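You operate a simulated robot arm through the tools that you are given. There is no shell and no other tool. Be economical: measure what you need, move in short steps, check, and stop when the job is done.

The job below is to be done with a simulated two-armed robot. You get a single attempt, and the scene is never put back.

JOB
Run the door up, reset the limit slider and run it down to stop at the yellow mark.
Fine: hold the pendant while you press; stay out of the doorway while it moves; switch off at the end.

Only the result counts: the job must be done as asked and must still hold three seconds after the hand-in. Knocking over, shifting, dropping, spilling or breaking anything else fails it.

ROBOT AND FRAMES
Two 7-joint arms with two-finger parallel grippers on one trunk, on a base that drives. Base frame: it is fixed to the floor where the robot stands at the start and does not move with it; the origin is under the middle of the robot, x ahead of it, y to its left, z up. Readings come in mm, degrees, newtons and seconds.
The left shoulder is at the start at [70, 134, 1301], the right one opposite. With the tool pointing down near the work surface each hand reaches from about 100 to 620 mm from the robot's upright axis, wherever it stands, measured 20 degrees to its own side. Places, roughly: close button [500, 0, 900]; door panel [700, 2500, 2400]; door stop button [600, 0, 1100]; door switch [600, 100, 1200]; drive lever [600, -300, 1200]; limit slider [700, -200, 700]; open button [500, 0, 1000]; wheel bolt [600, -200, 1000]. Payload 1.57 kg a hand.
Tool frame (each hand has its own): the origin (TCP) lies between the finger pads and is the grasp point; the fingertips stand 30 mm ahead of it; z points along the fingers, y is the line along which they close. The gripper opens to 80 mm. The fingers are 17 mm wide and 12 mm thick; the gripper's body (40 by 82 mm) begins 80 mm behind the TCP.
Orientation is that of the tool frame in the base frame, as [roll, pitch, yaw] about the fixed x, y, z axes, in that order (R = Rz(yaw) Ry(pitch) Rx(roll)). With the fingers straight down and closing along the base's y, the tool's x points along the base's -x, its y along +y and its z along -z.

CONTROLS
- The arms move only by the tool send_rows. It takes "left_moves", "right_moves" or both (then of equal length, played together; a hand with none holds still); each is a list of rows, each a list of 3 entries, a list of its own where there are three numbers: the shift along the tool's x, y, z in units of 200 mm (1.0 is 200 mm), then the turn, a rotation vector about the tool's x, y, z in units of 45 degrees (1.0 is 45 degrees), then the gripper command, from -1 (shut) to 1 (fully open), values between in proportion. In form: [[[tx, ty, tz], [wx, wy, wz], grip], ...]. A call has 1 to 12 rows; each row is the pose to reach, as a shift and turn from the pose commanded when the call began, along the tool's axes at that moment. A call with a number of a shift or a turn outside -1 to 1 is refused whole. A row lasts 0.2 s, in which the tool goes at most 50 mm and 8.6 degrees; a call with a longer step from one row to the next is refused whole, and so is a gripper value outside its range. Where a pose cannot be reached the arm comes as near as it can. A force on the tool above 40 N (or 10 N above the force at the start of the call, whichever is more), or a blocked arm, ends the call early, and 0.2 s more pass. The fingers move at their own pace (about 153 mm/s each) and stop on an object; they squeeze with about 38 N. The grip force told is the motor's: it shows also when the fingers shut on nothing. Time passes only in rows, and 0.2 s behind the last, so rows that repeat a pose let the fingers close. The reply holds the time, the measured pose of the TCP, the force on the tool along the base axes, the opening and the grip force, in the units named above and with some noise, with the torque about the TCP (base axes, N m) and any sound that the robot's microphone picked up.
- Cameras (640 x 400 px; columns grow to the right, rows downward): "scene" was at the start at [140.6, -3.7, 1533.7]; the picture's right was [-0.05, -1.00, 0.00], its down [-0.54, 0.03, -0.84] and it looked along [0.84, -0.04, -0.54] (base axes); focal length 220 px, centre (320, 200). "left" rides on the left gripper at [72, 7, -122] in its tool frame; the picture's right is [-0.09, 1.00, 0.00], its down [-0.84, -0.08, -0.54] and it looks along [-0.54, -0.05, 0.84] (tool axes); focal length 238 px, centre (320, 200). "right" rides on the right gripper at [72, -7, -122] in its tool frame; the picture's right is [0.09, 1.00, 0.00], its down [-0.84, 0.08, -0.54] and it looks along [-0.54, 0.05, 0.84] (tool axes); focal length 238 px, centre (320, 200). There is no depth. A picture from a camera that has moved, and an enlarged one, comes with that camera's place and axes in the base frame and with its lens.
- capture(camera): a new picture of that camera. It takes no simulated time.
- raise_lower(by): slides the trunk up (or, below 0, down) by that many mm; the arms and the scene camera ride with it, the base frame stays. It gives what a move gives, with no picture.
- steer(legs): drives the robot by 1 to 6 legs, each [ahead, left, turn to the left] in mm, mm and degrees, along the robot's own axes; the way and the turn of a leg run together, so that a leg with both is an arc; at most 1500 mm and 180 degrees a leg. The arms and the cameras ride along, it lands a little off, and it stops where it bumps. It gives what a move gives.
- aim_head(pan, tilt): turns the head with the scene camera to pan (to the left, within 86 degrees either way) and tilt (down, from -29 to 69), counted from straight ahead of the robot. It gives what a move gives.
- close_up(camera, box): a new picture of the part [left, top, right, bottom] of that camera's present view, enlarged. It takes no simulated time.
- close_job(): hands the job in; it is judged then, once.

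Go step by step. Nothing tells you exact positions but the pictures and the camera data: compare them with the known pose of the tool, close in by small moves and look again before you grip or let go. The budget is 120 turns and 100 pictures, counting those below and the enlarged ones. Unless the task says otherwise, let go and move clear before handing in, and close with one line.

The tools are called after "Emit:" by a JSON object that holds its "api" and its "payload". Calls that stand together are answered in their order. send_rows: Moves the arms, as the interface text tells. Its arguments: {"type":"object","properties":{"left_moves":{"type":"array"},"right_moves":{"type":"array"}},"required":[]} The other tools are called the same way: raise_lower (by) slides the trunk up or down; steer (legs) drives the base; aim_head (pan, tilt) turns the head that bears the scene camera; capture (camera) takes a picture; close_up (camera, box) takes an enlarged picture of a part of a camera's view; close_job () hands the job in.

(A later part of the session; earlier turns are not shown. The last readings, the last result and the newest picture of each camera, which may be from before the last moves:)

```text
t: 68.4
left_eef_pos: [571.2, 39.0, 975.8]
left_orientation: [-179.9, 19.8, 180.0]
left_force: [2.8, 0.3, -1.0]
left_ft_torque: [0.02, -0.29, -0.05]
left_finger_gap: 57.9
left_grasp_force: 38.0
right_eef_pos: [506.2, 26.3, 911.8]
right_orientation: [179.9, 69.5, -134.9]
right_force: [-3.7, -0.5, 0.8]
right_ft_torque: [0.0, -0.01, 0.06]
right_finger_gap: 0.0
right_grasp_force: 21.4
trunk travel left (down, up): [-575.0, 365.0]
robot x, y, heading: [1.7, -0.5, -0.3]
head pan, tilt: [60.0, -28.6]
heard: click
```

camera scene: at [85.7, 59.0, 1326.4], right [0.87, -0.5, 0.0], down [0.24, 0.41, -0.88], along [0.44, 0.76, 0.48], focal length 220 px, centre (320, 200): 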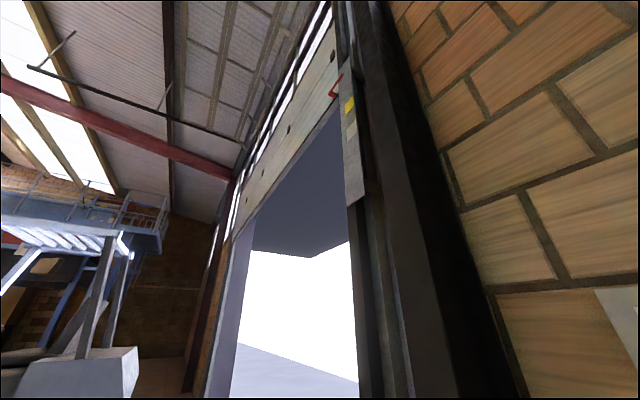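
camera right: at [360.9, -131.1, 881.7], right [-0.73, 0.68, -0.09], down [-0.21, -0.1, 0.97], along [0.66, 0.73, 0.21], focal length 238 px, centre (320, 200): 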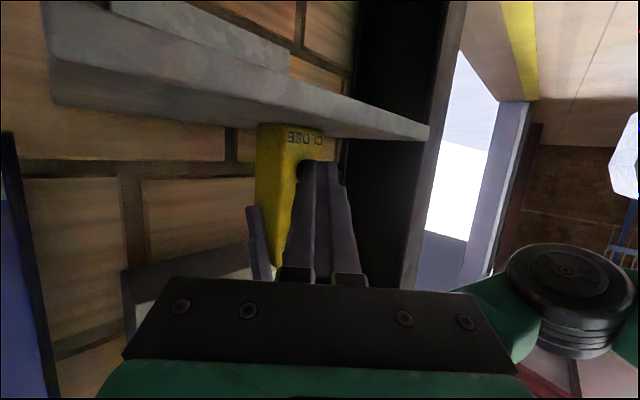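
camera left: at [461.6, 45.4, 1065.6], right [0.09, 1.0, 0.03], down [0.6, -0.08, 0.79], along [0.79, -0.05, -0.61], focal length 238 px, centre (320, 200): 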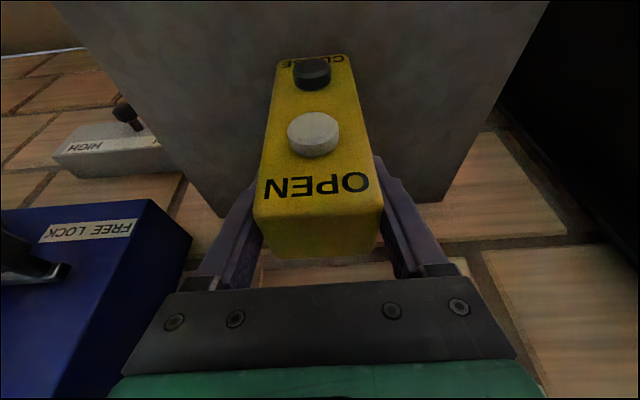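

Click: CLOSE is pressed. I hold it and watch the pointer.

Emit:
{"api": "send_rows", "payload": {"right_moves": [[[0, 0, 0], [0, 0, 0], -1], [[0, 0, 0], [0, 0, 0], -1], [[0, 0, 0], [0, 0, 0], -1], [[0, 0, 0], [0, 0, 0], -1], [[0, 0, 0], [0, 0, 0], -1], [[0, 0, 0], [0, 0, 0], -1]]}}

Emit:
{"api": "close_up", "payload": {"camera": "scene", "box": [300, 50, 400, 150]}}

Emit:
{"api": "send_rows", "payload": {"right_moves": [[[0, 0, 0], [0, 0, 0], -1], [[0, 0, 0], [0, 0, 0], -1], [[0, 0, 0], [0, 0, 0], -1], [[0, 0, 0], [0, 0, 0], -1], [[0, 0, 0], [0, 0, 0], -1], [[0, 0, 0], [0, 0, 0], -1]]}}

Emit:
{"api": "close_up", "payload": {"camera": "scene", "box": [300, 50, 400, 150]}}

```text
t: 69.8
left_eef_pos: [570.9, 38.9, 974.7]
left_orientation: [180.0, 19.9, 180.0]
left_force: [3.5, -0.8, -0.8]
left_ft_torque: [-0.05, -0.28, 0.02]
left_finger_gap: 57.8
left_grasp_force: 38.0
right_eef_pos: [507.5, 26.9, 912.1]
right_orientation: [179.9, 69.6, -135.0]
right_force: [-3.2, -0.4, -1.1]
right_ft_torque: [-0.01, 0.01, 0.06]
right_finger_gap: 0.0
right_grasp_force: 21.2
trunk travel left (down, up): [-575.0, 365.0]
robot x, y, heading: [0.6, 2.0, -0.1]
head pan, tilt: [60.0, -28.6]
```

```text
4.00 times, centred on (350, 100) of scene
camera zoom: at [85.6, 58.9, 1326.5], right [0.87, -0.5, 0.0], down [0.24, 0.42, -0.88], along [0.44, 0.76, 0.48], focal length 882 px, centre (200, 600)
```

zoom: 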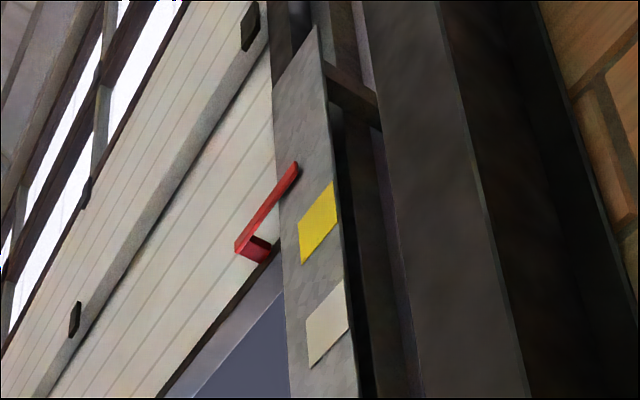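

```text
t: 71.2
left_eef_pos: [571.2, 38.7, 974.3]
left_orientation: [-180.0, 19.9, 180.0]
left_force: [3.1, -0.2, 0.1]
left_ft_torque: [-0.02, -0.25, -0.02]
left_finger_gap: 57.3
left_grasp_force: 37.6
right_eef_pos: [507.5, 26.0, 911.2]
right_orientation: [179.9, 69.5, -135.1]
right_force: [-3.2, -0.2, 1.3]
right_ft_torque: [0.05, 0.02, 0.04]
right_finger_gap: 0.0
right_grasp_force: 21.2
trunk travel left (down, up): [-575.0, 365.0]
robot x, y, heading: [-1.5, 2.7, 0.1]
head pan, tilt: [60.0, -28.6]
```

```text
4.00 times, centred on (350, 100) of scene
camera zoom: at [85.6, 58.9, 1326.5], right [0.87, -0.5, 0.0], down [0.24, 0.42, -0.88], along [0.44, 0.76, 0.48], focal length 882 px, centre (200, 600)
```

zoom: 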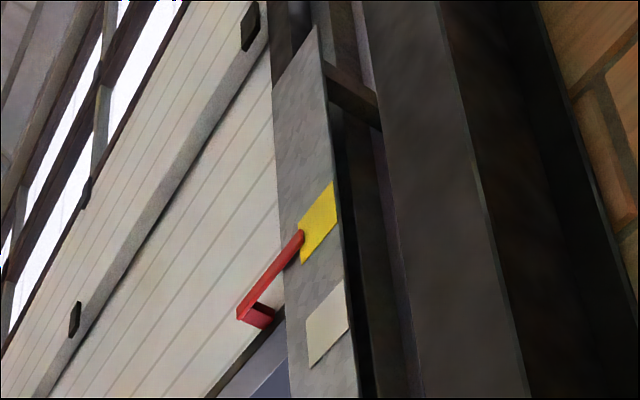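

The pointer is right at the yellow mark now; I hold one short beat longer to see whether it has stopped by its limit.

Emit:
{"api": "send_rows", "payload": {"right_moves": [[[0, 0, 0], [0, 0, 0], -1]]}}

Emit:
{"api": "close_up", "payload": {"camera": "scene", "box": [300, 50, 400, 150]}}

```text
t: 71.6
left_eef_pos: [570.6, 39.3, 974.2]
left_orientation: [179.9, 19.9, 179.9]
left_force: [3.8, 0.0, -1.1]
left_ft_torque: [-0.02, -0.27, 0.0]
left_finger_gap: 57.7
left_grasp_force: 37.8
right_eef_pos: [507.7, 27.1, 912.4]
right_orientation: [179.9, 69.5, -135.0]
right_force: [-4.0, 0.5, 0.5]
right_ft_torque: [0.03, 0.0, 0.07]
right_finger_gap: 0.0
right_grasp_force: 21.5
trunk travel left (down, up): [-575.0, 365.0]
robot x, y, heading: [2.2, -1.1, 0.1]
head pan, tilt: [60.0, -28.6]
```

```text
4.00 times, centred on (350, 100) of scene
camera zoom: at [85.6, 58.9, 1326.5], right [0.87, -0.5, 0.0], down [0.24, 0.42, -0.88], along [0.44, 0.76, 0.48], focal length 882 px, centre (200, 600)
```

zoom: 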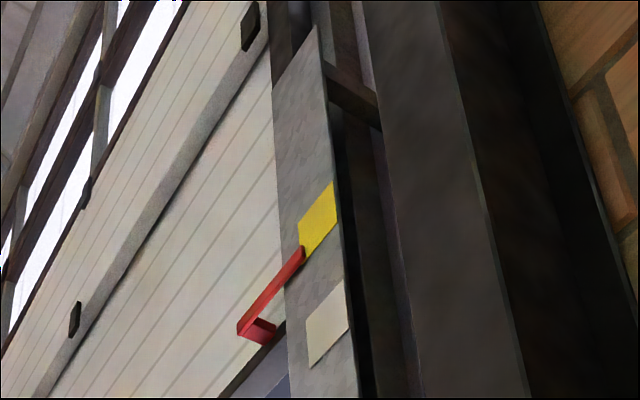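

Still moving, so the limit lies lower than yellow; I let it run to its stop to calibrate the slider.

Emit:
{"api": "send_rows", "payload": {"right_moves": [[[0, 0, 0], [0, 0, 0], -1], [[0, 0, 0], [0, 0, 0], -1], [[0, 0, 0], [0, 0, 0], -1], [[0, 0, 0], [0, 0, 0], -1], [[0, 0, 0], [0, 0, 0], -1], [[0, 0, 0], [0, 0, 0], -1]]}}

Emit:
{"api": "close_up", "payload": {"camera": "scene", "box": [300, 50, 400, 150]}}

Emit:
{"api": "send_rows", "payload": {"right_moves": [[[0, 0, 0], [0, 0, 0], -1], [[0, 0, 0], [0, 0, 0], -1], [[0, 0, 0], [0, 0, 0], -1]]}}

Emit:
{"api": "close_up", "payload": {"camera": "scene", "box": [300, 50, 400, 150]}}

```text
t: 73.0
left_eef_pos: [571.7, 38.8, 974.9]
left_orientation: [180.0, 19.9, 180.0]
left_force: [4.3, 0.4, 0.4]
left_ft_torque: [0.02, -0.28, -0.02]
left_finger_gap: 57.9
left_grasp_force: 38.0
right_eef_pos: [506.8, 26.4, 911.5]
right_orientation: [179.9, 69.6, -135.1]
right_force: [-3.0, -0.1, 0.2]
right_ft_torque: [0.03, 0.01, 0.05]
right_finger_gap: 0.0
right_grasp_force: 21.6
trunk travel left (down, up): [-575.0, 365.0]
robot x, y, heading: [-3.5, 0.5, 0.0]
head pan, tilt: [60.0, -28.6]
```

```text
4.00 times, centred on (350, 100) of scene
camera zoom: at [85.6, 58.9, 1326.5], right [0.87, -0.5, 0.0], down [0.24, 0.42, -0.88], along [0.44, 0.76, 0.48], focal length 882 px, centre (200, 600)
```

zoom: 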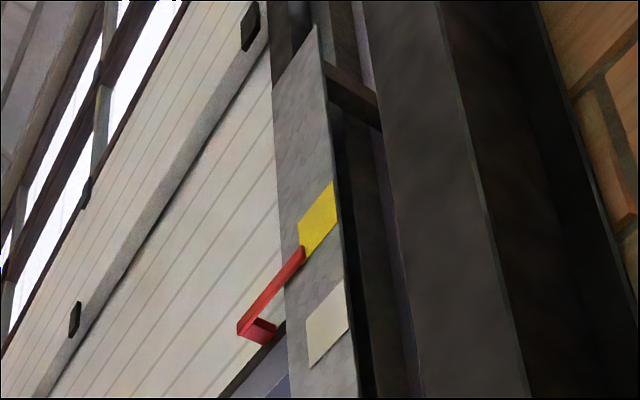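

```text
t: 73.8
left_eef_pos: [570.6, 39.9, 974.5]
left_orientation: [180.0, 19.9, -179.9]
left_force: [3.4, 0.2, -0.2]
left_ft_torque: [-0.01, -0.3, -0.04]
left_finger_gap: 57.7
left_grasp_force: 37.9
right_eef_pos: [507.0, 26.2, 912.1]
right_orientation: [179.9, 69.5, -135.1]
right_force: [-3.2, 0.7, 0.2]
right_ft_torque: [0.0, 0.02, 0.03]
right_finger_gap: 0.0
right_grasp_force: 21.3
trunk travel left (down, up): [-575.0, 365.0]
robot x, y, heading: [1.6, -0.5, -0.1]
head pan, tilt: [60.0, -28.6]
```

```text
4.00 times, centred on (350, 100) of scene
camera zoom: at [85.6, 58.9, 1326.5], right [0.87, -0.5, 0.0], down [0.24, 0.42, -0.88], along [0.44, 0.76, 0.48], focal length 882 px, centre (200, 600)
```

zoom: 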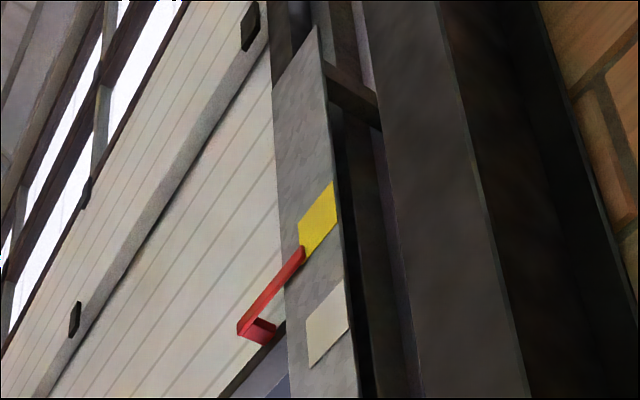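

The door stopped by its limit, slightly low on the yellow mark. I look closer at the pointer tip.

Emit:
{"api": "close_up", "payload": {"camera": "scene", "box": [350, 90, 390, 130]}}

```text
10.00 times, centred on (370, 110) of scene
camera zoom: at [85.6, 58.9, 1326.5], right [0.87, -0.5, 0.0], down [0.24, 0.42, -0.88], along [0.44, 0.76, 0.48], focal length 2205 px, centre (-180, 1100)
```

zoom: 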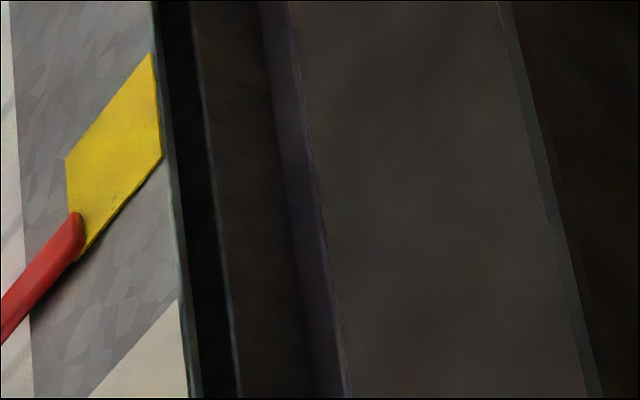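

The stop is about 45 mm low of the mark's middle. I release CLOSE, shift up to OPEN and run the door up again to trim the slider.

Emit:
{"api": "send_rows", "payload": {"right_moves": [[[0.022, 0.064, -0.06], [0, 0, 0], -1], [[-0.1, 0.064, -0.105], [0, 0, 0], -1], [[-0.221, 0.064, -0.15], [0, 0, 0], -1], [[-0.234, 0.028, -0.117], [0, 0, 0], -1], [[-0.24, 0.011, -0.1], [0, 0, 0], -1], [[-0.245, -0.0035, -0.087], [0, 0, 0], -1], [[-0.246, -0.007, -0.084], [0, 0, 0], -1]]}}

```text
t: 75.4
left_eef_pos: [572.2, 39.4, 974.6]
left_orientation: [-179.9, 20.0, 180.0]
left_force: [7.6, -0.1, -0.1]
left_ft_torque: [0.02, -0.12, 0.04]
left_finger_gap: 57.9
left_grasp_force: 38.4
right_eef_pos: [509.4, 27.4, 964.1]
right_orientation: [179.9, 69.5, -135.0]
right_force: [-6.0, 0.7, -0.4]
right_ft_torque: [0.02, 0.04, 0.12]
right_finger_gap: 0.2
right_grasp_force: 21.5
trunk travel left (down, up): [-575.0, 365.0]
robot x, y, heading: [1.4, -1.6, -0.3]
head pan, tilt: [60.0, -28.6]
heard: click
```

Emit:
{"api": "send_rows", "payload": {"right_moves": [[[0, 0, 0], [0, 0, 0], -1], [[0, 0, 0], [0, 0, 0], -1], [[0, 0, 0], [0, 0, 0], -1], [[0, 0, 0], [0, 0, 0], -1], [[0, 0, 0], [0, 0, 0], -1], [[0, 0, 0], [0, 0, 0], -1], [[0, 0, 0], [0, 0, 0], -1], [[0, 0, 0], [0, 0, 0], -1], [[0, 0, 0], [0, 0, 0], -1], [[0, 0, 0], [0, 0, 0], -1], [[0, 0, 0], [0, 0, 0], -1], [[0, 0, 0], [0, 0, 0], -1]]}}

Emit:
{"api": "send_rows", "payload": {"right_moves": [[[0, 0, 0], [0, 0, 0], -1], [[0, 0, 0], [0, 0, 0], -1], [[0, 0, 0], [0, 0, 0], -1], [[0, 0, 0], [0, 0, 0], -1], [[0, 0, 0], [0, 0, 0], -1], [[0, 0, 0], [0, 0, 0], -1], [[0, 0, 0], [0, 0, 0], -1], [[0, 0, 0], [0, 0, 0], -1], [[0, 0, 0], [0, 0, 0], -1], [[0, 0, 0], [0, 0, 0], -1]]}}

Emit:
{"api": "close_up", "payload": {"camera": "scene", "box": [300, 50, 400, 150]}}

```text
t: 78.0
left_eef_pos: [570.9, 39.5, 975.4]
left_orientation: [-179.9, 19.8, -180.0]
left_force: [8.8, 0.2, 0.3]
left_ft_torque: [-0.01, -0.16, -0.03]
left_finger_gap: 57.6
left_grasp_force: 37.8
right_eef_pos: [509.6, 25.9, 963.0]
right_orientation: [179.9, 69.5, -135.1]
right_force: [-9.1, 0.2, 0.8]
right_ft_torque: [0.0, 0.07, 0.1]
right_finger_gap: 0.0
right_grasp_force: 21.3
trunk travel left (down, up): [-575.0, 365.0]
robot x, y, heading: [0.6, -1.1, -0.2]
head pan, tilt: [60.0, -28.6]
```

```text
t: 80.2
left_eef_pos: [570.7, 39.6, 976.0]
left_orientation: [-180.0, 19.9, 179.9]
left_force: [8.1, 0.3, -0.1]
left_ft_torque: [-0.01, -0.16, -0.03]
left_finger_gap: 58.0
left_grasp_force: 38.4
right_eef_pos: [509.1, 26.9, 963.3]
right_orientation: [179.9, 69.5, -135.1]
right_force: [-8.8, 0.4, -0.1]
right_ft_torque: [0.01, 0.03, 0.13]
right_finger_gap: 0.2
right_grasp_force: 20.9
trunk travel left (down, up): [-575.0, 365.0]
robot x, y, heading: [-4.1, -0.2, -0.0]
head pan, tilt: [60.0, -28.6]
```

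```text
4.00 times, centred on (350, 100) of scene
camera zoom: at [85.6, 58.9, 1326.5], right [0.87, -0.5, 0.0], down [0.24, 0.42, -0.88], along [0.44, 0.76, 0.48], focal length 882 px, centre (200, 600)
```

zoom: 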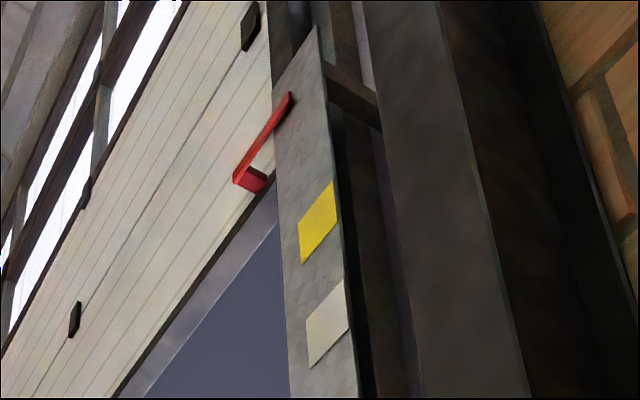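

The door is at the top again. I release OPEN, keep the left hand on the pendant, and take the right hand down to the slider to trim it toward HIGH.

Emit:
{"api": "send_rows", "payload": {"right_moves": [[[0.025, 0.071, -0.066], [0, 0, 0], -1], [[0.08, 0.05, -0.2], [0, 0, 0], -1], [[0.15, 0.0, -0.36], [0, 0, 0], -1], [[0.215, -0.028, -0.535], [0, 0, 0], -1]]}}

Emit:
{"api": "send_rows", "payload": {"right_moves": [[[0.022, -0.09, -0.06], [0.156, 0, 0.058], -1], [[0.045, -0.18, -0.12], [0.312, 0, 0.117], -1], [[0.067, -0.265, -0.18], [0.468, 0, 0.175], -1], [[0.09, -0.35, -0.24], [0.625, 0, 0.233], -1], [[0.11, -0.44, -0.3], [0.78, 0, 0.292], -1], [[0.135, -0.53, -0.365], [0.937, 0, 0.35], -1]]}}

Emit:
{"api": "aim_head", "payload": {"pan": -10, "tilt": 45}}

```text
t: 81.2
left_eef_pos: [569.6, 39.6, 975.3]
left_orientation: [-180.0, 20.0, 180.0]
left_force: [-0.3, 0.2, -0.2]
left_ft_torque: [-0.02, -0.03, 0.02]
left_finger_gap: 57.9
left_grasp_force: 37.8
right_eef_pos: [430.5, -58.6, 961.8]
right_orientation: [179.8, 69.5, -135.1]
right_force: [0.3, -0.1, -0.9]
right_ft_torque: [0.03, 0.02, -0.01]
right_finger_gap: 0.0
right_grasp_force: 21.6
trunk travel left (down, up): [-575.0, 365.0]
robot x, y, heading: [-0.6, -1.2, -0.1]
head pan, tilt: [60.0, -28.6]
```

```text
t: 82.6
left_eef_pos: [570.5, 39.6, 975.3]
left_orientation: [-180.0, 19.9, -180.0]
left_force: [-0.4, 0.5, -0.1]
left_ft_torque: [-0.02, -0.01, 0.03]
left_finger_gap: 57.8
left_grasp_force: 38.3
right_eef_pos: [493.3, -207.5, 958.5]
right_orientation: [180.0, 69.4, 179.8]
right_force: [1.0, -0.4, -0.4]
right_ft_torque: [0.0, -0.01, -0.01]
right_finger_gap: 0.0
right_grasp_force: 21.5
right hand out of reach, approached as far as the arm can: row 3, 4, 5, 6
trunk travel left (down, up): [-575.0, 365.0]
robot x, y, heading: [1.8, 3.2, 0.1]
head pan, tilt: [60.0, -28.6]
```

```text
t: 84.0
left_eef_pos: [571.1, 39.5, 974.9]
left_orientation: [180.0, 19.8, -180.0]
left_force: [-0.3, -0.6, 0.1]
left_ft_torque: [0.01, -0.02, 0.0]
left_finger_gap: 57.9
left_grasp_force: 37.7
right_eef_pos: [493.4, -207.4, 959.1]
right_orientation: [179.8, 69.5, 179.9]
right_force: [-0.1, 0.0, 0.4]
right_ft_torque: [0.02, 0.02, -0.03]
right_finger_gap: 0.0
right_grasp_force: 21.1
trunk travel left (down, up): [-575.0, 365.0]
robot x, y, heading: [0.1, -0.5, 0.2]
head pan, tilt: [-10.0, 45.0]
```

Emit:
{"api": "send_rows", "payload": {"right_moves": [[[0.14, -0.07, 0.058], [0, 0.1, 0], -1], [[0.275, -0.14, 0.115], [0, 0.2, 0], -0.5], [[0.41, -0.21, 0.173], [0, 0.3, 0], 0.1], [[0.55, -0.28, 0.23], [0, 0.38, 0], 0.1], [[0.69, -0.35, 0.29], [0, 0.47, 0], 0.1], [[0.826, -0.425, 0.346], [0, 0.55, 0], 0.1]]}}

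Emit:
{"api": "capture", "payload": {"camera": "right"}}

```text
t: 85.4
left_eef_pos: [571.2, 39.4, 974.6]
left_orientation: [180.0, 19.8, -180.0]
left_force: [-0.8, 0.0, -0.1]
left_ft_torque: [0.01, -0.01, -0.01]
left_finger_gap: 57.3
left_grasp_force: 38.0
right_eef_pos: [499.0, -292.2, 779.3]
right_orientation: [179.9, 44.7, 179.8]
right_force: [0.0, -0.7, 1.0]
right_ft_torque: [0.01, 0.02, 0.03]
right_finger_gap: 44.1
right_grasp_force: 0.0
trunk travel left (down, up): [-575.0, 365.0]
robot x, y, heading: [-0.3, 1.7, -0.0]
head pan, tilt: [-10.0, 45.0]
```

```text
32 pictures are left
camera right: at [362.7, -299.3, 815.4], right [-0.07, 1.0, -0.06], down [0.21, 0.08, 0.97], along [0.97, 0.05, -0.22], focal length 238 px, centre (320, 200)
```

right: 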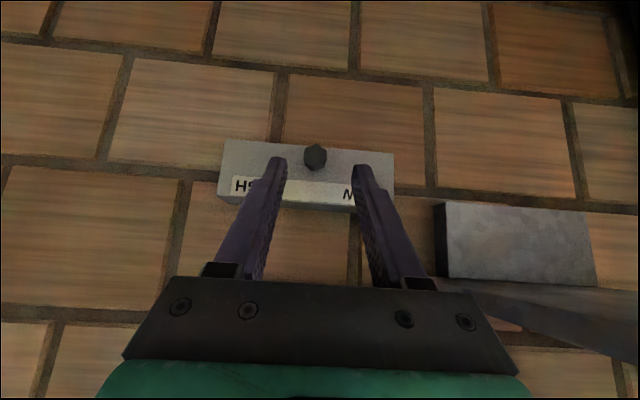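

Emit:
{"api": "send_rows", "payload": {"right_moves": [[[-0.08, 0, 0.19], [0, 0, 0], 0.1], [[-0.16, 0, 0.38], [0, 0, 0], 0.1], [[-0.25, -0.01, 0.571], [0, 0, 0], 0.1]]}}

Emit:
{"api": "capture", "payload": {"camera": "right"}}

```text
t: 86.2
left_eef_pos: [572.1, 40.0, 975.2]
left_orientation: [-179.9, 20.0, -180.0]
left_force: [0.7, -0.1, -0.1]
left_ft_torque: [0.0, -0.01, -0.02]
left_finger_gap: 57.6
left_grasp_force: 37.9
right_eef_pos: [616.8, -292.8, 732.2]
right_orientation: [179.9, 44.6, 179.9]
right_force: [-0.6, 0.1, -0.2]
right_ft_torque: [-0.01, -0.02, -0.02]
right_finger_gap: 43.7
right_grasp_force: 0.1
trunk travel left (down, up): [-575.0, 365.0]
robot x, y, heading: [1.1, -1.3, 0.0]
head pan, tilt: [-10.0, 45.0]
```

```text
31 pictures are left
camera right: at [480.2, -299.5, 769.5], right [-0.07, 1.0, -0.06], down [0.21, 0.08, 0.97], along [0.97, 0.05, -0.22], focal length 238 px, centre (320, 200)
```

right: 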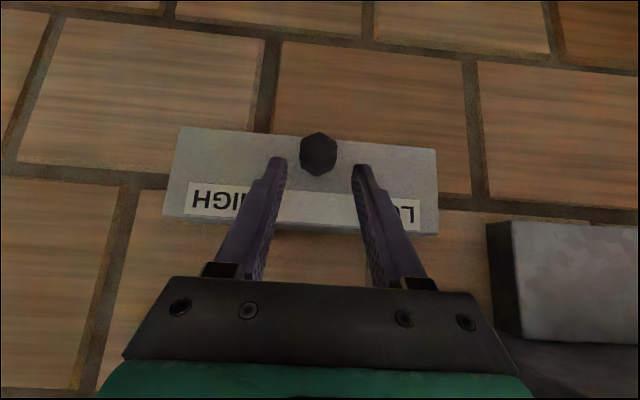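

Emit:
{"api": "send_rows", "payload": {"right_moves": [[[-0.01, 0, 0.15], [0, 0, 0], 0.1], [[-0.02, 0, 0.31], [0, 0, 0], 0.1], [[-0.02, 0, 0.31], [0, 0, 0], 0], [[-0.02, 0, 0.31], [0, 0, 0], -0.3], [[-0.02, 0, 0.31], [0, 0, 0], -1], [[-0.02, 0, 0.31], [0, 0, 0], -1]]}}

Emit:
{"api": "capture", "payload": {"camera": "right"}}

```text
t: 87.6
left_eef_pos: [571.9, 39.1, 975.6]
left_orientation: [179.9, 19.9, 180.0]
left_force: [0.1, 0.2, -0.5]
left_ft_torque: [0.0, 0.0, 0.0]
left_finger_gap: 57.8
left_grasp_force: 37.6
right_eef_pos: [629.7, -292.4, 724.0]
right_orientation: [179.7, 45.1, 179.8]
right_force: [-0.2, -0.5, 0.9]
right_ft_torque: [0.0, -0.03, -0.03]
right_finger_gap: 0.0
right_grasp_force: 21.7
right hand out of reach, approached as far as the arm can: row 1, 2, 3, 4, 5, 6
trunk travel left (down, up): [-575.0, 365.0]
robot x, y, heading: [-1.4, -1.0, 0.1]
head pan, tilt: [-10.0, 45.0]
```

```text
30 pictures are left
camera right: at [492.2, -299.1, 759.6], right [-0.06, 1.0, -0.06], down [0.21, 0.07, 0.98], along [0.98, 0.05, -0.21], focal length 238 px, centre (320, 200)
```

right: 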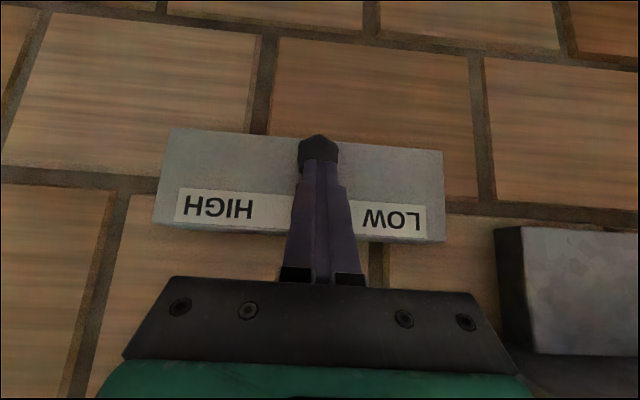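

The slider is just beyond arm length from here with the pendant held, so I let go of the pendant again, withdraw and lower the trunk 200 mm.

Emit:
{"api": "send_rows", "payload": {"left_moves": [[[0, 0, 0], [0, 0, 0], 0.5], [[0, 0, 0], [0, 0, 0], 1], [[0, 0, 0], [0, 0, 0], 1], [[0, 0, -0.1], [0, 0, 0], 1], [[0, 0, -0.25], [0, 0, 0], 1], [[0, 0, -0.45], [0, 0, 0], 1], [[0, 0, -0.65], [0, 0, 0], 1], [[0, 0, -0.85], [0, 0, 0], 1], [[0, 0, -1.0], [0, 0, 0], 1]], "right_moves": [[[0, 0, -0.1], [0, 0, 0], -1], [[0, 0, -0.2], [0, 0, 0], -1], [[0, 0, -0.3], [0, 0, 0], -0.5], [[0, 0, -0.4], [0, 0, 0], 0.1], [[0, 0, -0.4], [0, 0, 0], 0.1], [[0, 0, -0.4], [0, 0, 0], 0.1], [[0, 0, -0.4], [0, 0, 0], 0.1], [[0, 0, -0.4], [0, 0, 0], 0.1], [[0, 0, -0.4], [0, 0, 0], 0.1]]}}

Emit:
{"api": "send_rows", "payload": {"left_moves": [[[0.1, 0.1, -0.1], [0, 0, 0], 1], [[0.2, 0.2, -0.18], [0, 0, 0], 1], [[0.3, 0.3, -0.27], [0, 0, 0], 1], [[0.4, 0.4, -0.36], [0, 0, 0], 1]]}}

Emit:
{"api": "raise_lower", "payload": {"by": -200}}

Emit:
{"api": "capture", "payload": {"camera": "right"}}

```text
t: 89.6
left_eef_pos: [500.3, 40.3, 1163.9]
left_orientation: [-179.9, 19.9, -180.0]
left_force: [0.0, -0.3, -0.4]
left_ft_torque: [-0.03, -0.01, -0.03]
left_finger_gap: 80.0
left_grasp_force: 0.1
right_eef_pos: [571.5, -293.6, 780.6]
right_orientation: [179.9, 44.8, 179.9]
right_force: [-0.8, -0.1, 0.1]
right_ft_torque: [0.0, 0.0, 0.0]
right_finger_gap: 43.8
right_grasp_force: 0.0
trunk travel left (down, up): [-575.0, 365.0]
robot x, y, heading: [-2.2, -1.0, -0.1]
head pan, tilt: [-10.0, 45.0]
```

```text
t: 90.6
left_eef_pos: [400.8, 121.6, 1204.3]
left_orientation: [-179.9, 20.0, 179.9]
left_force: [-0.2, -0.8, -0.5]
left_ft_torque: [-0.02, -0.02, -0.01]
left_finger_gap: 79.7
left_grasp_force: 0.1
right_eef_pos: [571.8, -292.9, 781.3]
right_orientation: [-180.0, 44.9, -180.0]
right_force: [0.0, -0.1, 0.2]
right_ft_torque: [0.0, 0.0, -0.02]
right_finger_gap: 44.1
right_grasp_force: 0.1
trunk travel left (down, up): [-575.0, 365.0]
robot x, y, heading: [2.2, -1.8, -0.1]
head pan, tilt: [-10.0, 45.0]
```

```text
t: 92.8
left_eef_pos: [401.9, 120.8, 1003.6]
left_orientation: [180.0, 20.0, 180.0]
left_force: [0.2, 0.9, 0.0]
left_ft_torque: [0.0, -0.04, 0.0]
left_finger_gap: 79.9
left_grasp_force: 0.1
right_eef_pos: [572.6, -292.8, 581.1]
right_orientation: [180.0, 44.7, 179.9]
right_force: [-0.5, 0.0, -0.2]
right_ft_torque: [0.01, 0.0, 0.03]
right_finger_gap: 43.8
right_grasp_force: 0.1
trunk travel left (down, up): [-375.0, 565.0]
robot x, y, heading: [0.2, -1.2, -0.1]
head pan, tilt: [-10.0, 45.0]
```

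```text
29 pictures are left
camera right: at [435.6, -299.5, 617.0], right [-0.06, 1.0, -0.06], down [0.21, 0.08, 0.97], along [0.97, 0.05, -0.22], focal length 238 px, centre (320, 200)
```

right: 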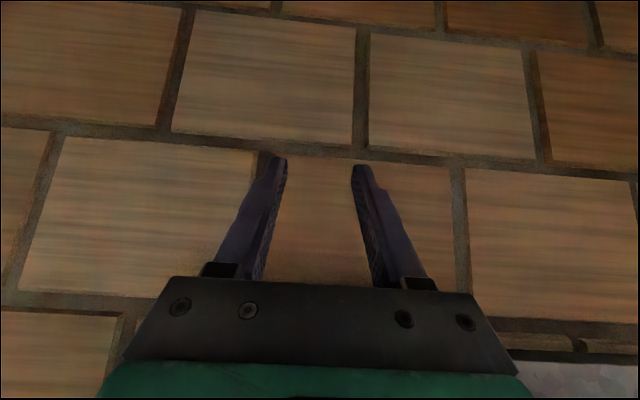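

Emit:
{"api": "send_rows", "payload": {"right_moves": [[[-0.11, 0, -0.08], [0, -0.11, 0], 0.1], [[-0.22, 0, -0.16], [0, -0.22, 0], 0.1], [[-0.34, 0, -0.24], [0, -0.33, 0], 0.1], [[-0.45, 0, -0.31], [0, -0.44, 0], 0.1], [[-0.56, 0, -0.38], [0, -0.55, 0], 0.1]]}}

Emit:
{"api": "capture", "payload": {"camera": "right"}}

```text
t: 94.0
left_eef_pos: [402.6, 121.8, 1003.7]
left_orientation: [-180.0, 19.9, 180.0]
left_force: [1.2, 0.0, 0.4]
left_ft_torque: [0.01, -0.02, -0.03]
left_finger_gap: 80.1
left_grasp_force: 0.0
right_eef_pos: [598.0, -293.6, 714.2]
right_orientation: [180.0, 69.6, 179.8]
right_force: [0.6, -0.9, 1.1]
right_ft_torque: [-0.01, -0.03, 0.01]
right_finger_gap: 44.2
right_grasp_force: 0.1
trunk travel left (down, up): [-375.0, 565.0]
robot x, y, heading: [1.9, 4.0, -0.1]
head pan, tilt: [-10.0, 45.0]
```

```text
28 pictures are left
camera right: at [459.5, -300.0, 689.4], right [-0.03, 1.0, -0.09], down [-0.22, 0.08, 0.97], along [0.98, 0.05, 0.21], focal length 238 px, centre (320, 200)
```

right: 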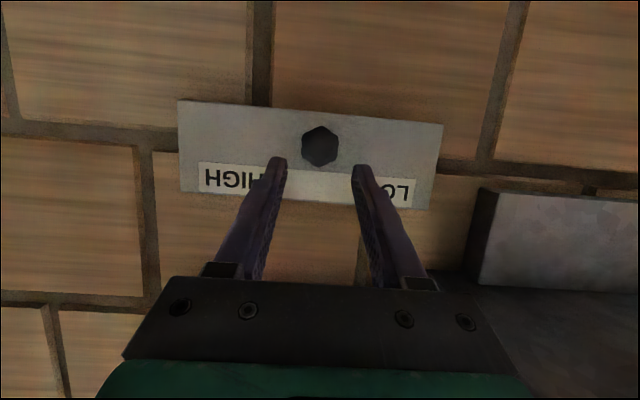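

Emit:
{"api": "send_rows", "payload": {"right_moves": [[[0, 0, 0.17], [0, 0, 0], 0.1], [[0, 0, 0.33], [0, 0, 0], 0.1], [[0, 0, 0.33], [0, 0, 0], 0], [[0, 0, 0.33], [0, 0, 0], -0.3], [[0, 0, 0.33], [0, 0, 0], -1], [[0, 0, 0.33], [0, 0, 0], -1]]}}

Emit:
{"api": "send_rows", "payload": {"right_moves": [[[0, -0.025, 0], [0, 0, 0], -1], [[0, -0.05, 0], [0, 0, 0], -1], [[0, -0.075, 0], [0, 0, 0], -1], [[0, -0.075, 0], [0, 0, 0], -1]]}}

Emit:
{"api": "send_rows", "payload": {"right_moves": [[[0, 0, 0], [0, 0, 0], -0.3], [[0, 0, 0], [0, 0, 0], 0.2], [[0, 0, 0], [0, 0, 0], 0.2], [[0, 0, -0.2], [0, 0, 0], 0.2], [[0, 0, -0.33], [0, 0, 0], 0.2]]}}

Emit:
{"api": "capture", "payload": {"camera": "right"}}

```text
t: 95.4
left_eef_pos: [402.6, 121.2, 1004.0]
left_orientation: [180.0, 20.0, 180.0]
left_force: [-0.3, -0.4, 0.2]
left_ft_torque: [0.01, 0.0, 0.0]
left_finger_gap: 80.0
left_grasp_force: 0.1
right_eef_pos: [660.2, -293.4, 690.0]
right_orientation: [179.9, 69.5, 180.0]
right_force: [2.2, 0.8, 0.7]
right_ft_torque: [0.07, -0.05, 0.32]
right_finger_gap: 31.1
right_grasp_force: 39.7
trunk travel left (down, up): [-375.0, 565.0]
robot x, y, heading: [-1.4, -0.8, 0.1]
head pan, tilt: [-10.0, 45.0]
```

```text
t: 96.4
left_eef_pos: [402.9, 122.0, 1004.0]
left_orientation: [-180.0, 20.0, -179.9]
left_force: [0.2, 0.1, 0.3]
left_ft_torque: [-0.03, 0.02, 0.02]
left_finger_gap: 80.1
left_grasp_force: 0.2
right_eef_pos: [660.6, -307.7, 690.2]
right_orientation: [180.0, 69.5, -180.0]
right_force: [-1.1, 0.1, -0.6]
right_ft_torque: [-0.03, 0.13, 0.47]
right_finger_gap: 31.2
right_grasp_force: 40.6
trunk travel left (down, up): [-375.0, 565.0]
robot x, y, heading: [0.4, -3.4, 0.0]
head pan, tilt: [-10.0, 45.0]
```

```text
t: 97.6
left_eef_pos: [402.5, 121.0, 1002.9]
left_orientation: [179.9, 20.1, 180.0]
left_force: [-0.1, -0.4, 1.3]
left_ft_torque: [0.02, -0.01, -0.04]
left_finger_gap: 79.9
left_grasp_force: 0.0
right_eef_pos: [598.1, -307.4, 712.9]
right_orientation: [-180.0, 69.6, 179.9]
right_force: [1.0, -0.4, -0.2]
right_ft_torque: [0.04, -0.01, -0.03]
right_finger_gap: 48.0
right_grasp_force: 0.0
trunk travel left (down, up): [-375.0, 565.0]
robot x, y, heading: [0.3, -0.2, 0.2]
head pan, tilt: [-10.0, 45.0]
```

```text
27 pictures are left
camera right: at [459.1, -314.5, 689.2], right [-0.03, 1.0, -0.09], down [-0.21, 0.08, 0.97], along [0.98, 0.05, 0.21], focal length 238 px, centre (320, 200)
```

right: 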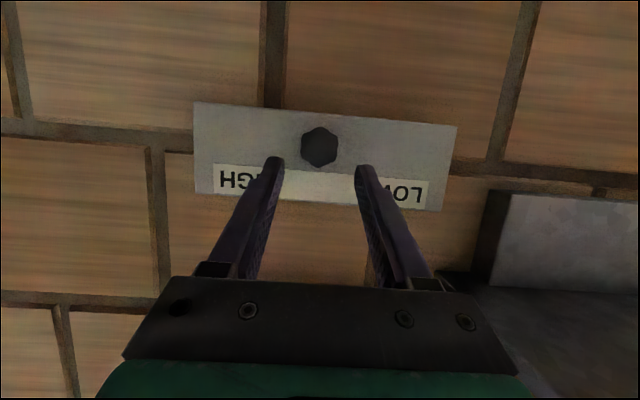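

Emit:
{"api": "send_rows", "payload": {"right_moves": [[[0, 0.05, -0.2], [0, 0, 0], 0], [[0, 0.1, -0.4], [0, 0, 0], -1], [[0, 0.15, -0.6], [0, 0, 0], -1], [[0, 0.15, -0.7], [0, 0, 0], -1]]}}

Emit:
{"api": "raise_lower", "payload": {"by": 200}}

Emit:
{"api": "send_rows", "payload": {"left_moves": [[[-0.07, -0.08, 0.14], [0, 0, 0], 1], [[-0.14, -0.16, 0.28], [0, 0, 0], 1], [[-0.21, -0.24, 0.42], [0, 0, 0], 1], [[-0.28, -0.32, 0.56], [0, 0, 0], 1], [[-0.35, -0.4, 0.7], [0, 0, 0], 1], [[-0.405, -0.405, 0.855], [0, 0, 0], 1]]}}

Emit:
{"api": "capture", "payload": {"camera": "left"}}

```text
t: 98.6
left_eef_pos: [402.1, 120.6, 1004.3]
left_orientation: [180.0, 20.0, 180.0]
left_force: [0.0, -0.6, 0.2]
left_ft_torque: [0.01, -0.01, -0.01]
left_finger_gap: 79.8
left_grasp_force: 0.1
right_eef_pos: [505.1, -282.4, 748.9]
right_orientation: [-180.0, 69.6, 179.9]
right_force: [0.7, -0.1, -0.2]
right_ft_torque: [-0.04, -0.01, -0.04]
right_finger_gap: 0.1
right_grasp_force: 21.3
right hand out of reach, approached as far as the arm can: row 3, 4
trunk travel left (down, up): [-375.0, 565.0]
robot x, y, heading: [-2.2, 0.5, 0.0]
head pan, tilt: [-10.0, 45.0]
```

```text
t: 100.8
left_eef_pos: [401.1, 121.3, 1203.4]
left_orientation: [180.0, 20.0, -180.0]
left_force: [-0.5, -1.4, -0.4]
left_ft_torque: [-0.01, -0.04, 0.01]
left_finger_gap: 79.7
left_grasp_force: 0.1
right_eef_pos: [506.1, -283.6, 948.6]
right_orientation: [179.9, 69.5, 179.8]
right_force: [-0.9, 0.0, 0.2]
right_ft_torque: [-0.01, 0.01, 0.01]
right_finger_gap: 0.0
right_grasp_force: 21.7
trunk travel left (down, up): [-575.0, 365.0]
robot x, y, heading: [0.6, -0.1, -0.2]
head pan, tilt: [-10.0, 45.0]
```

```text
t: 102.2
left_eef_pos: [538.5, 39.5, 1070.3]
left_orientation: [-179.9, 19.9, -179.9]
left_force: [0.3, 0.2, -0.4]
left_ft_torque: [0.01, 0.0, 0.0]
left_finger_gap: 80.1
left_grasp_force: 0.1
right_eef_pos: [505.2, -281.0, 947.6]
right_orientation: [-180.0, 69.5, 179.9]
right_force: [0.3, 0.6, -0.3]
right_ft_torque: [0.0, 0.02, -0.02]
right_finger_gap: 0.0
right_grasp_force: 21.4
trunk travel left (down, up): [-575.0, 365.0]
robot x, y, heading: [-2.8, 2.5, 0.1]
head pan, tilt: [-10.0, 45.0]
```

```text
26 pictures are left
camera left: at [428.7, 45.2, 1160.0], right [0.09, 1.0, 0.03], down [0.6, -0.08, 0.79], along [0.79, -0.05, -0.61], focal length 238 px, centre (320, 200)
```

left: 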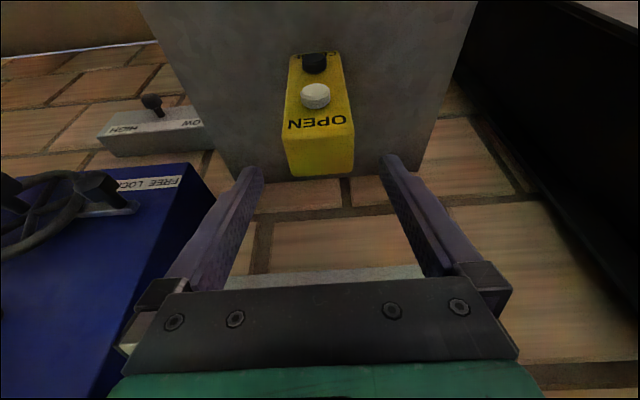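

Emit:
{"api": "send_rows", "payload": {"left_moves": [[[0, 0.002, 0.15], [0, 0, 0], 1], [[0, 0.002, 0.3], [0, 0, 0], 1], [[0, 0.002, 0.42], [0, 0, 0], 1], [[0, 0.002, 0.5], [0, 0, 0], 1], [[0, 0.002, 0.5], [0, 0, 0], 0.5], [[0, 0.002, 0.5], [0, 0, 0], 0], [[0, 0.002, 0.5], [0, 0, 0], -1], [[0, 0.002, 0.5], [0, 0, 0], -1]]}}

Emit:
{"api": "send_rows", "payload": {"right_moves": [[[0.01, 0.13, 0], [-0.156, 0, -0.058], -1], [[0.03, 0.27, -0.03], [-0.312, 0, -0.117], -1], [[0.045, 0.4, -0.07], [-0.468, 0, -0.175], -1], [[0.06, 0.53, -0.12], [-0.625, 0, -0.233], -1], [[0.075, 0.67, -0.17], [-0.78, 0, -0.292], -1], [[0.0875, 0.8, -0.234], [-0.937, 0, -0.35], -1]]}}

```text
t: 104.0
left_eef_pos: [570.7, 40.5, 975.9]
left_orientation: [179.9, 20.0, 180.0]
left_force: [0.4, -0.5, 0.2]
left_ft_torque: [-0.01, 0.0, 0.02]
left_finger_gap: 58.0
left_grasp_force: 38.5
right_eef_pos: [507.1, -281.4, 948.8]
right_orientation: [179.9, 69.5, 179.9]
right_force: [-0.3, 0.8, 0.5]
right_ft_torque: [-0.02, -0.01, 0.0]
right_finger_gap: 0.0
right_grasp_force: 21.3
trunk travel left (down, up): [-575.0, 365.0]
robot x, y, heading: [-1.4, 1.7, 0.2]
head pan, tilt: [-10.0, 45.0]
```

```text
t: 105.4
left_eef_pos: [571.2, 40.4, 975.8]
left_orientation: [180.0, 19.8, 179.9]
left_force: [0.3, 0.8, -0.6]
left_ft_torque: [-0.02, -0.04, -0.01]
left_finger_gap: 57.9
left_grasp_force: 38.3
right_eef_pos: [471.7, -123.7, 947.2]
right_orientation: [179.9, 69.5, -135.1]
right_force: [0.3, 0.1, 0.8]
right_ft_torque: [-0.03, 0.01, 0.0]
right_finger_gap: 0.0
right_grasp_force: 21.3
right hand out of reach, approached as far as the arm can: row 3, 4, 5, 6
trunk travel left (down, up): [-575.0, 365.0]
robot x, y, heading: [-1.8, -0.5, -0.2]
head pan, tilt: [-10.0, 45.0]
```

Emit:
{"api": "send_rows", "payload": {"right_moves": [[[0.015, 0.1, 0.08], [0, 0, 0], -1], [[0.03, 0.2, 0.17], [0, 0, 0], -1], [[0.047, 0.31, 0.25], [0, 0, 0], -1], [[0.063, 0.41, 0.333], [0, 0, 0], -1], [[0.063, 0.41, 0.333], [0, 0, 0], -1]]}}

Emit:
{"api": "aim_head", "payload": {"pan": 60, "tilt": -29}}

```text
t: 106.6
left_eef_pos: [571.3, 40.6, 975.0]
left_orientation: [180.0, 19.8, -180.0]
left_force: [-0.3, 0.3, -0.1]
left_ft_torque: [0.0, -0.06, 0.02]
left_finger_gap: 57.8
left_grasp_force: 38.1
right_eef_pos: [455.0, -26.1, 913.3]
right_orientation: [179.8, 69.5, -135.1]
right_force: [-0.2, -0.3, 0.2]
right_ft_torque: [0.03, -0.02, 0.04]
right_finger_gap: 0.0
right_grasp_force: 21.5
trunk travel left (down, up): [-575.0, 365.0]
robot x, y, heading: [1.8, 0.7, 0.0]
head pan, tilt: [-10.0, 45.0]
```

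```text
t: 108.0
left_eef_pos: [570.8, 38.0, 975.7]
left_orientation: [180.0, 19.8, 180.0]
left_force: [-0.5, -0.1, -0.7]
left_ft_torque: [-0.01, -0.04, -0.02]
left_finger_gap: 57.6
left_grasp_force: 38.0
right_eef_pos: [454.3, -23.3, 912.7]
right_orientation: [179.9, 69.5, -135.3]
right_force: [0.0, -0.2, -0.8]
right_ft_torque: [-0.07, 0.0, 0.04]
right_finger_gap: 0.0
right_grasp_force: 21.3
trunk travel left (down, up): [-575.0, 365.0]
robot x, y, heading: [0.9, -3.3, -0.0]
head pan, tilt: [60.0, -28.6]
```

Emit:
{"api": "send_rows", "payload": {"right_moves": [[[-0.055, 0.02, 0.15], [0, 0, 0], -1], [[-0.113, 0.035, 0.305], [0, 0, 0], -1], [[-0.118, 0.018, 0.322], [0, 0, 0], -1], [[-0.122, 0.008, 0.332], [0, 0, 0], -1], [[-0.126, -0.002, 0.341], [0, 0, 0], -1]]}}

```text
t: 109.2
left_eef_pos: [571.1, 39.7, 975.6]
left_orientation: [-179.9, 20.0, 179.9]
left_force: [2.5, 0.0, -0.7]
left_ft_torque: [0.0, -0.26, -0.04]
left_finger_gap: 57.9
left_grasp_force: 37.9
right_eef_pos: [508.0, 27.3, 913.0]
right_orientation: [179.8, 69.6, -134.9]
right_force: [-2.6, 0.0, 0.8]
right_ft_torque: [0.04, -0.02, 0.03]
right_finger_gap: 0.0
right_grasp_force: 21.7
trunk travel left (down, up): [-575.0, 365.0]
robot x, y, heading: [1.1, 0.2, 0.1]
head pan, tilt: [60.0, -28.6]
heard: click
```

Clicked; I hold CLOSE until the limit stops the door.

Emit:
{"api": "send_rows", "payload": {"right_moves": [[[-0.001, -0.004, 0.004], [0, 0, 0], -1], [[-0.001, -0.004, 0.004], [0, 0, 0], -1], [[-0.001, -0.004, 0.004], [0, 0, 0], -1], [[-0.001, -0.004, 0.004], [0, 0, 0], -1], [[-0.001, -0.004, 0.004], [0, 0, 0], -1], [[-0.001, -0.004, 0.004], [0, 0, 0], -1], [[-0.001, -0.004, 0.004], [0, 0, 0], -1], [[-0.001, -0.004, 0.004], [0, 0, 0], -1], [[-0.001, -0.004, 0.004], [0, 0, 0], -1], [[-0.001, -0.004, 0.004], [0, 0, 0], -1], [[-0.001, -0.004, 0.004], [0, 0, 0], -1], [[-0.001, -0.004, 0.004], [0, 0, 0], -1]]}}

Emit:
{"api": "send_rows", "payload": {"right_moves": [[[0, 0, 0], [0, 0, 0], -1], [[0, 0, 0], [0, 0, 0], -1], [[0, 0, 0], [0, 0, 0], -1], [[0, 0, 0], [0, 0, 0], -1], [[0, 0, 0], [0, 0, 0], -1], [[0, 0, 0], [0, 0, 0], -1], [[0, 0, 0], [0, 0, 0], -1], [[0, 0, 0], [0, 0, 0], -1], [[0, 0, 0], [0, 0, 0], -1], [[0, 0, 0], [0, 0, 0], -1]]}}

Emit:
{"api": "close_up", "payload": {"camera": "scene", "box": [300, 50, 400, 150]}}

Emit:
{"api": "close_up", "payload": {"camera": "scene", "box": [350, 90, 390, 130]}}

```text
t: 111.8
left_eef_pos: [570.1, 39.9, 975.4]
left_orientation: [-180.0, 19.8, 180.0]
left_force: [4.7, 1.5, -0.5]
left_ft_torque: [-0.02, -0.29, -0.03]
left_finger_gap: 58.1
left_grasp_force: 37.9
right_eef_pos: [507.5, 27.1, 913.0]
right_orientation: [179.9, 69.4, -135.2]
right_force: [-4.4, 0.5, -0.3]
right_ft_torque: [-0.02, 0.03, 0.07]
right_finger_gap: 0.2
right_grasp_force: 21.3
trunk travel left (down, up): [-575.0, 365.0]
robot x, y, heading: [2.2, 4.0, 0.3]
head pan, tilt: [60.0, -28.6]
```

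```text
t: 114.0
left_eef_pos: [571.8, 40.6, 976.4]
left_orientation: [-180.0, 19.9, 180.0]
left_force: [4.2, -0.1, 0.4]
left_ft_torque: [0.01, -0.32, -0.04]
left_finger_gap: 57.9
left_grasp_force: 37.7
right_eef_pos: [508.6, 26.5, 913.7]
right_orientation: [179.9, 69.5, -135.1]
right_force: [-3.9, 0.1, -0.7]
right_ft_torque: [0.01, 0.01, 0.07]
right_finger_gap: 0.0
right_grasp_force: 20.8
trunk travel left (down, up): [-575.0, 365.0]
robot x, y, heading: [-0.3, -4.0, -0.0]
head pan, tilt: [60.0, -28.6]
```

```text
4.00 times, centred on (350, 100) of scene
camera zoom: at [85.6, 58.9, 1326.5], right [0.87, -0.5, 0.0], down [0.24, 0.42, -0.88], along [0.44, 0.76, 0.48], focal length 882 px, centre (200, 600)
```

zoom: 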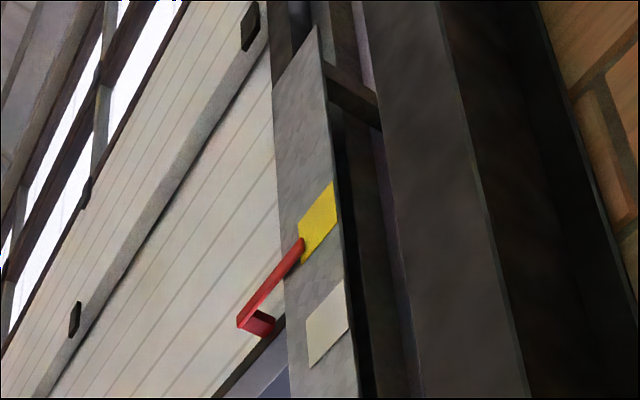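

```text
10.00 times, centred on (370, 110) of scene
camera zoom: at [85.6, 58.9, 1326.5], right [0.87, -0.5, 0.0], down [0.24, 0.42, -0.88], along [0.44, 0.76, 0.48], focal length 2205 px, centre (-180, 1100)
```

zoom: 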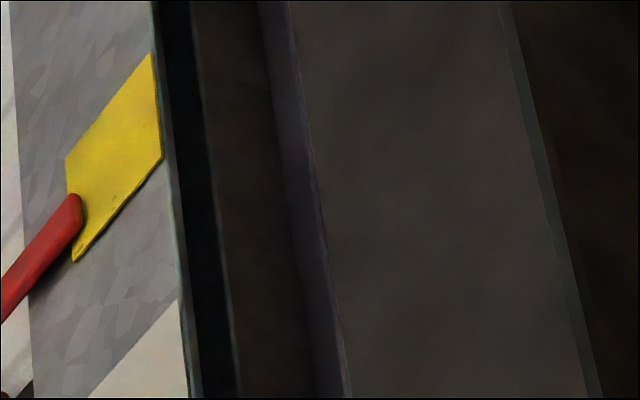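

The door stopped about 20 mm higher this time, near the mark's middle; but the pointer stands off the plate, so I need a higher viewpoint to judge. I release everything and raise the trunk fully.

Emit:
{"api": "send_rows", "payload": {"right_moves": [[[0.025, 0.071, -0.066], [0, 0, 0], -1], [[0.08, 0.05, -0.2], [0, 0, 0], -1], [[0.15, 0.0, -0.36], [0, 0, 0], -1], [[0.215, -0.028, -0.535], [0, 0, 0], -1]]}}

Emit:
{"api": "send_rows", "payload": {"left_moves": [[[0, 0, 0], [0, 0, 0], 0.5], [[0, 0, 0], [0, 0, 0], 1], [[0, 0, 0], [0, 0, 0], 1], [[0, 0, -0.1], [0, 0, 0], 1], [[0, 0, -0.25], [0, 0, 0], 1], [[0, 0, -0.45], [0, 0, 0], 1], [[0, 0, -0.65], [0, 0, 0], 1], [[0, 0, -0.85], [0, 0, 0], 1], [[0, 0, -1.0], [0, 0, 0], 1]]}}

Emit:
{"api": "send_rows", "payload": {"left_moves": [[[0.1, 0.1, -0.1], [0, 0, 0], 1], [[0.2, 0.2, -0.18], [0, 0, 0], 1], [[0.3, 0.3, -0.27], [0, 0, 0], 1], [[0.4, 0.4, -0.36], [0, 0, 0], 1]]}}

Emit:
{"api": "raise_lower", "payload": {"by": 365}}

Emit:
{"api": "capture", "payload": {"camera": "scene"}}

```text
t: 115.0
left_eef_pos: [570.0, 39.6, 976.2]
left_orientation: [180.0, 20.0, 179.9]
left_force: [0.0, 0.3, -0.6]
left_ft_torque: [0.03, -0.01, -0.02]
left_finger_gap: 57.6
left_grasp_force: 38.5
right_eef_pos: [428.9, -59.5, 912.2]
right_orientation: [179.9, 69.7, -135.0]
right_force: [-1.0, 0.7, -0.4]
right_ft_torque: [-0.01, -0.06, 0.01]
right_finger_gap: 0.0
right_grasp_force: 21.0
trunk travel left (down, up): [-575.0, 365.0]
robot x, y, heading: [0.1, 3.5, -0.3]
head pan, tilt: [60.0, -28.6]
```

```text
t: 117.0
left_eef_pos: [501.8, 39.1, 1165.5]
left_orientation: [179.9, 20.2, 180.0]
left_force: [-0.2, 0.0, 1.1]
left_ft_torque: [0.0, -0.01, -0.01]
left_finger_gap: 79.8
left_grasp_force: 0.0
right_eef_pos: [430.2, -59.3, 911.8]
right_orientation: [180.0, 69.6, -135.1]
right_force: [0.1, -0.6, -1.0]
right_ft_torque: [0.01, 0.0, -0.04]
right_finger_gap: 0.0
right_grasp_force: 21.3
trunk travel left (down, up): [-575.0, 365.0]
robot x, y, heading: [4.2, -1.4, -0.0]
head pan, tilt: [60.0, -28.6]
```

```text
t: 118.0
left_eef_pos: [399.9, 119.7, 1205.2]
left_orientation: [-180.0, 20.0, 180.0]
left_force: [-0.9, -0.2, 0.8]
left_ft_torque: [-0.02, 0.0, -0.03]
left_finger_gap: 80.0
left_grasp_force: 0.0
right_eef_pos: [429.6, -58.4, 912.8]
right_orientation: [-179.8, 69.5, -134.7]
right_force: [-0.4, 0.0, 0.4]
right_ft_torque: [-0.02, 0.0, -0.01]
right_finger_gap: 0.1
right_grasp_force: 21.6
trunk travel left (down, up): [-575.0, 365.0]
robot x, y, heading: [-0.9, -0.1, 0.1]
head pan, tilt: [60.0, -28.6]
```

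```text
t: 121.6
left_eef_pos: [402.9, 120.2, 1570.3]
left_orientation: [179.9, 20.0, -180.0]
left_force: [-0.6, -0.4, -0.1]
left_ft_torque: [0.01, 0.01, 0.0]
left_finger_gap: 80.0
left_grasp_force: 0.0
right_eef_pos: [429.7, -59.8, 1276.8]
right_orientation: [180.0, 69.5, -135.1]
right_force: [0.0, -0.2, -0.2]
right_ft_torque: [-0.02, 0.01, 0.01]
right_finger_gap: 0.1
right_grasp_force: 21.4
trunk travel left (down, up): [-940.0, 0.0]
robot x, y, heading: [0.3, 0.8, -0.1]
head pan, tilt: [60.0, -28.6]
```

```text
23 pictures are left
camera scene: at [85.0, 58.9, 1691.5], right [0.87, -0.5, 0.0], down [0.24, 0.42, -0.88], along [0.44, 0.76, 0.48], focal length 220 px, centre (320, 200)
```

scene: 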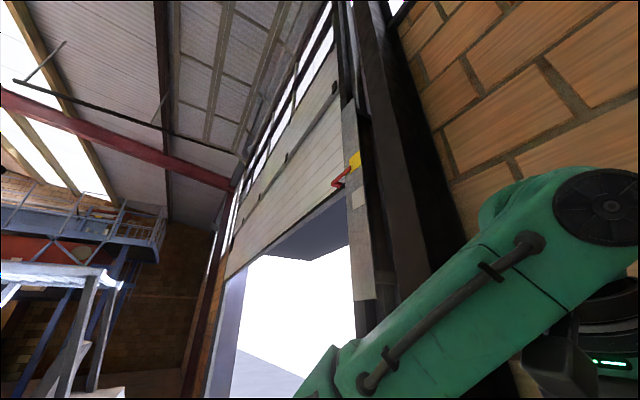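

Emit:
{"api": "close_up", "payload": {"camera": "scene", "box": [330, 145, 370, 185]}}

```text
10.00 times, centred on (350, 165) of scene
camera zoom: at [85.0, 58.9, 1691.5], right [0.87, -0.5, 0.0], down [0.24, 0.42, -0.88], along [0.44, 0.76, 0.48], focal length 2205 px, centre (20, 550)
```

zoom: 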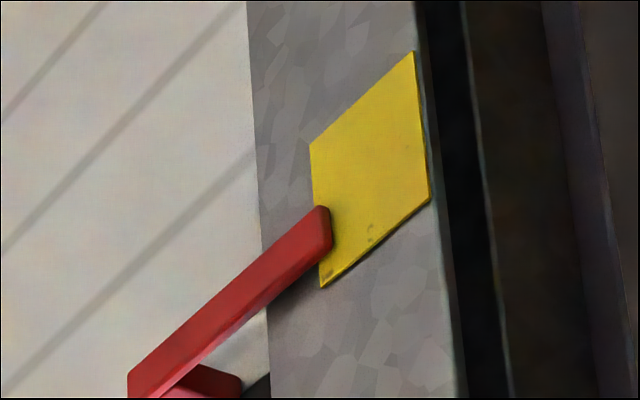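

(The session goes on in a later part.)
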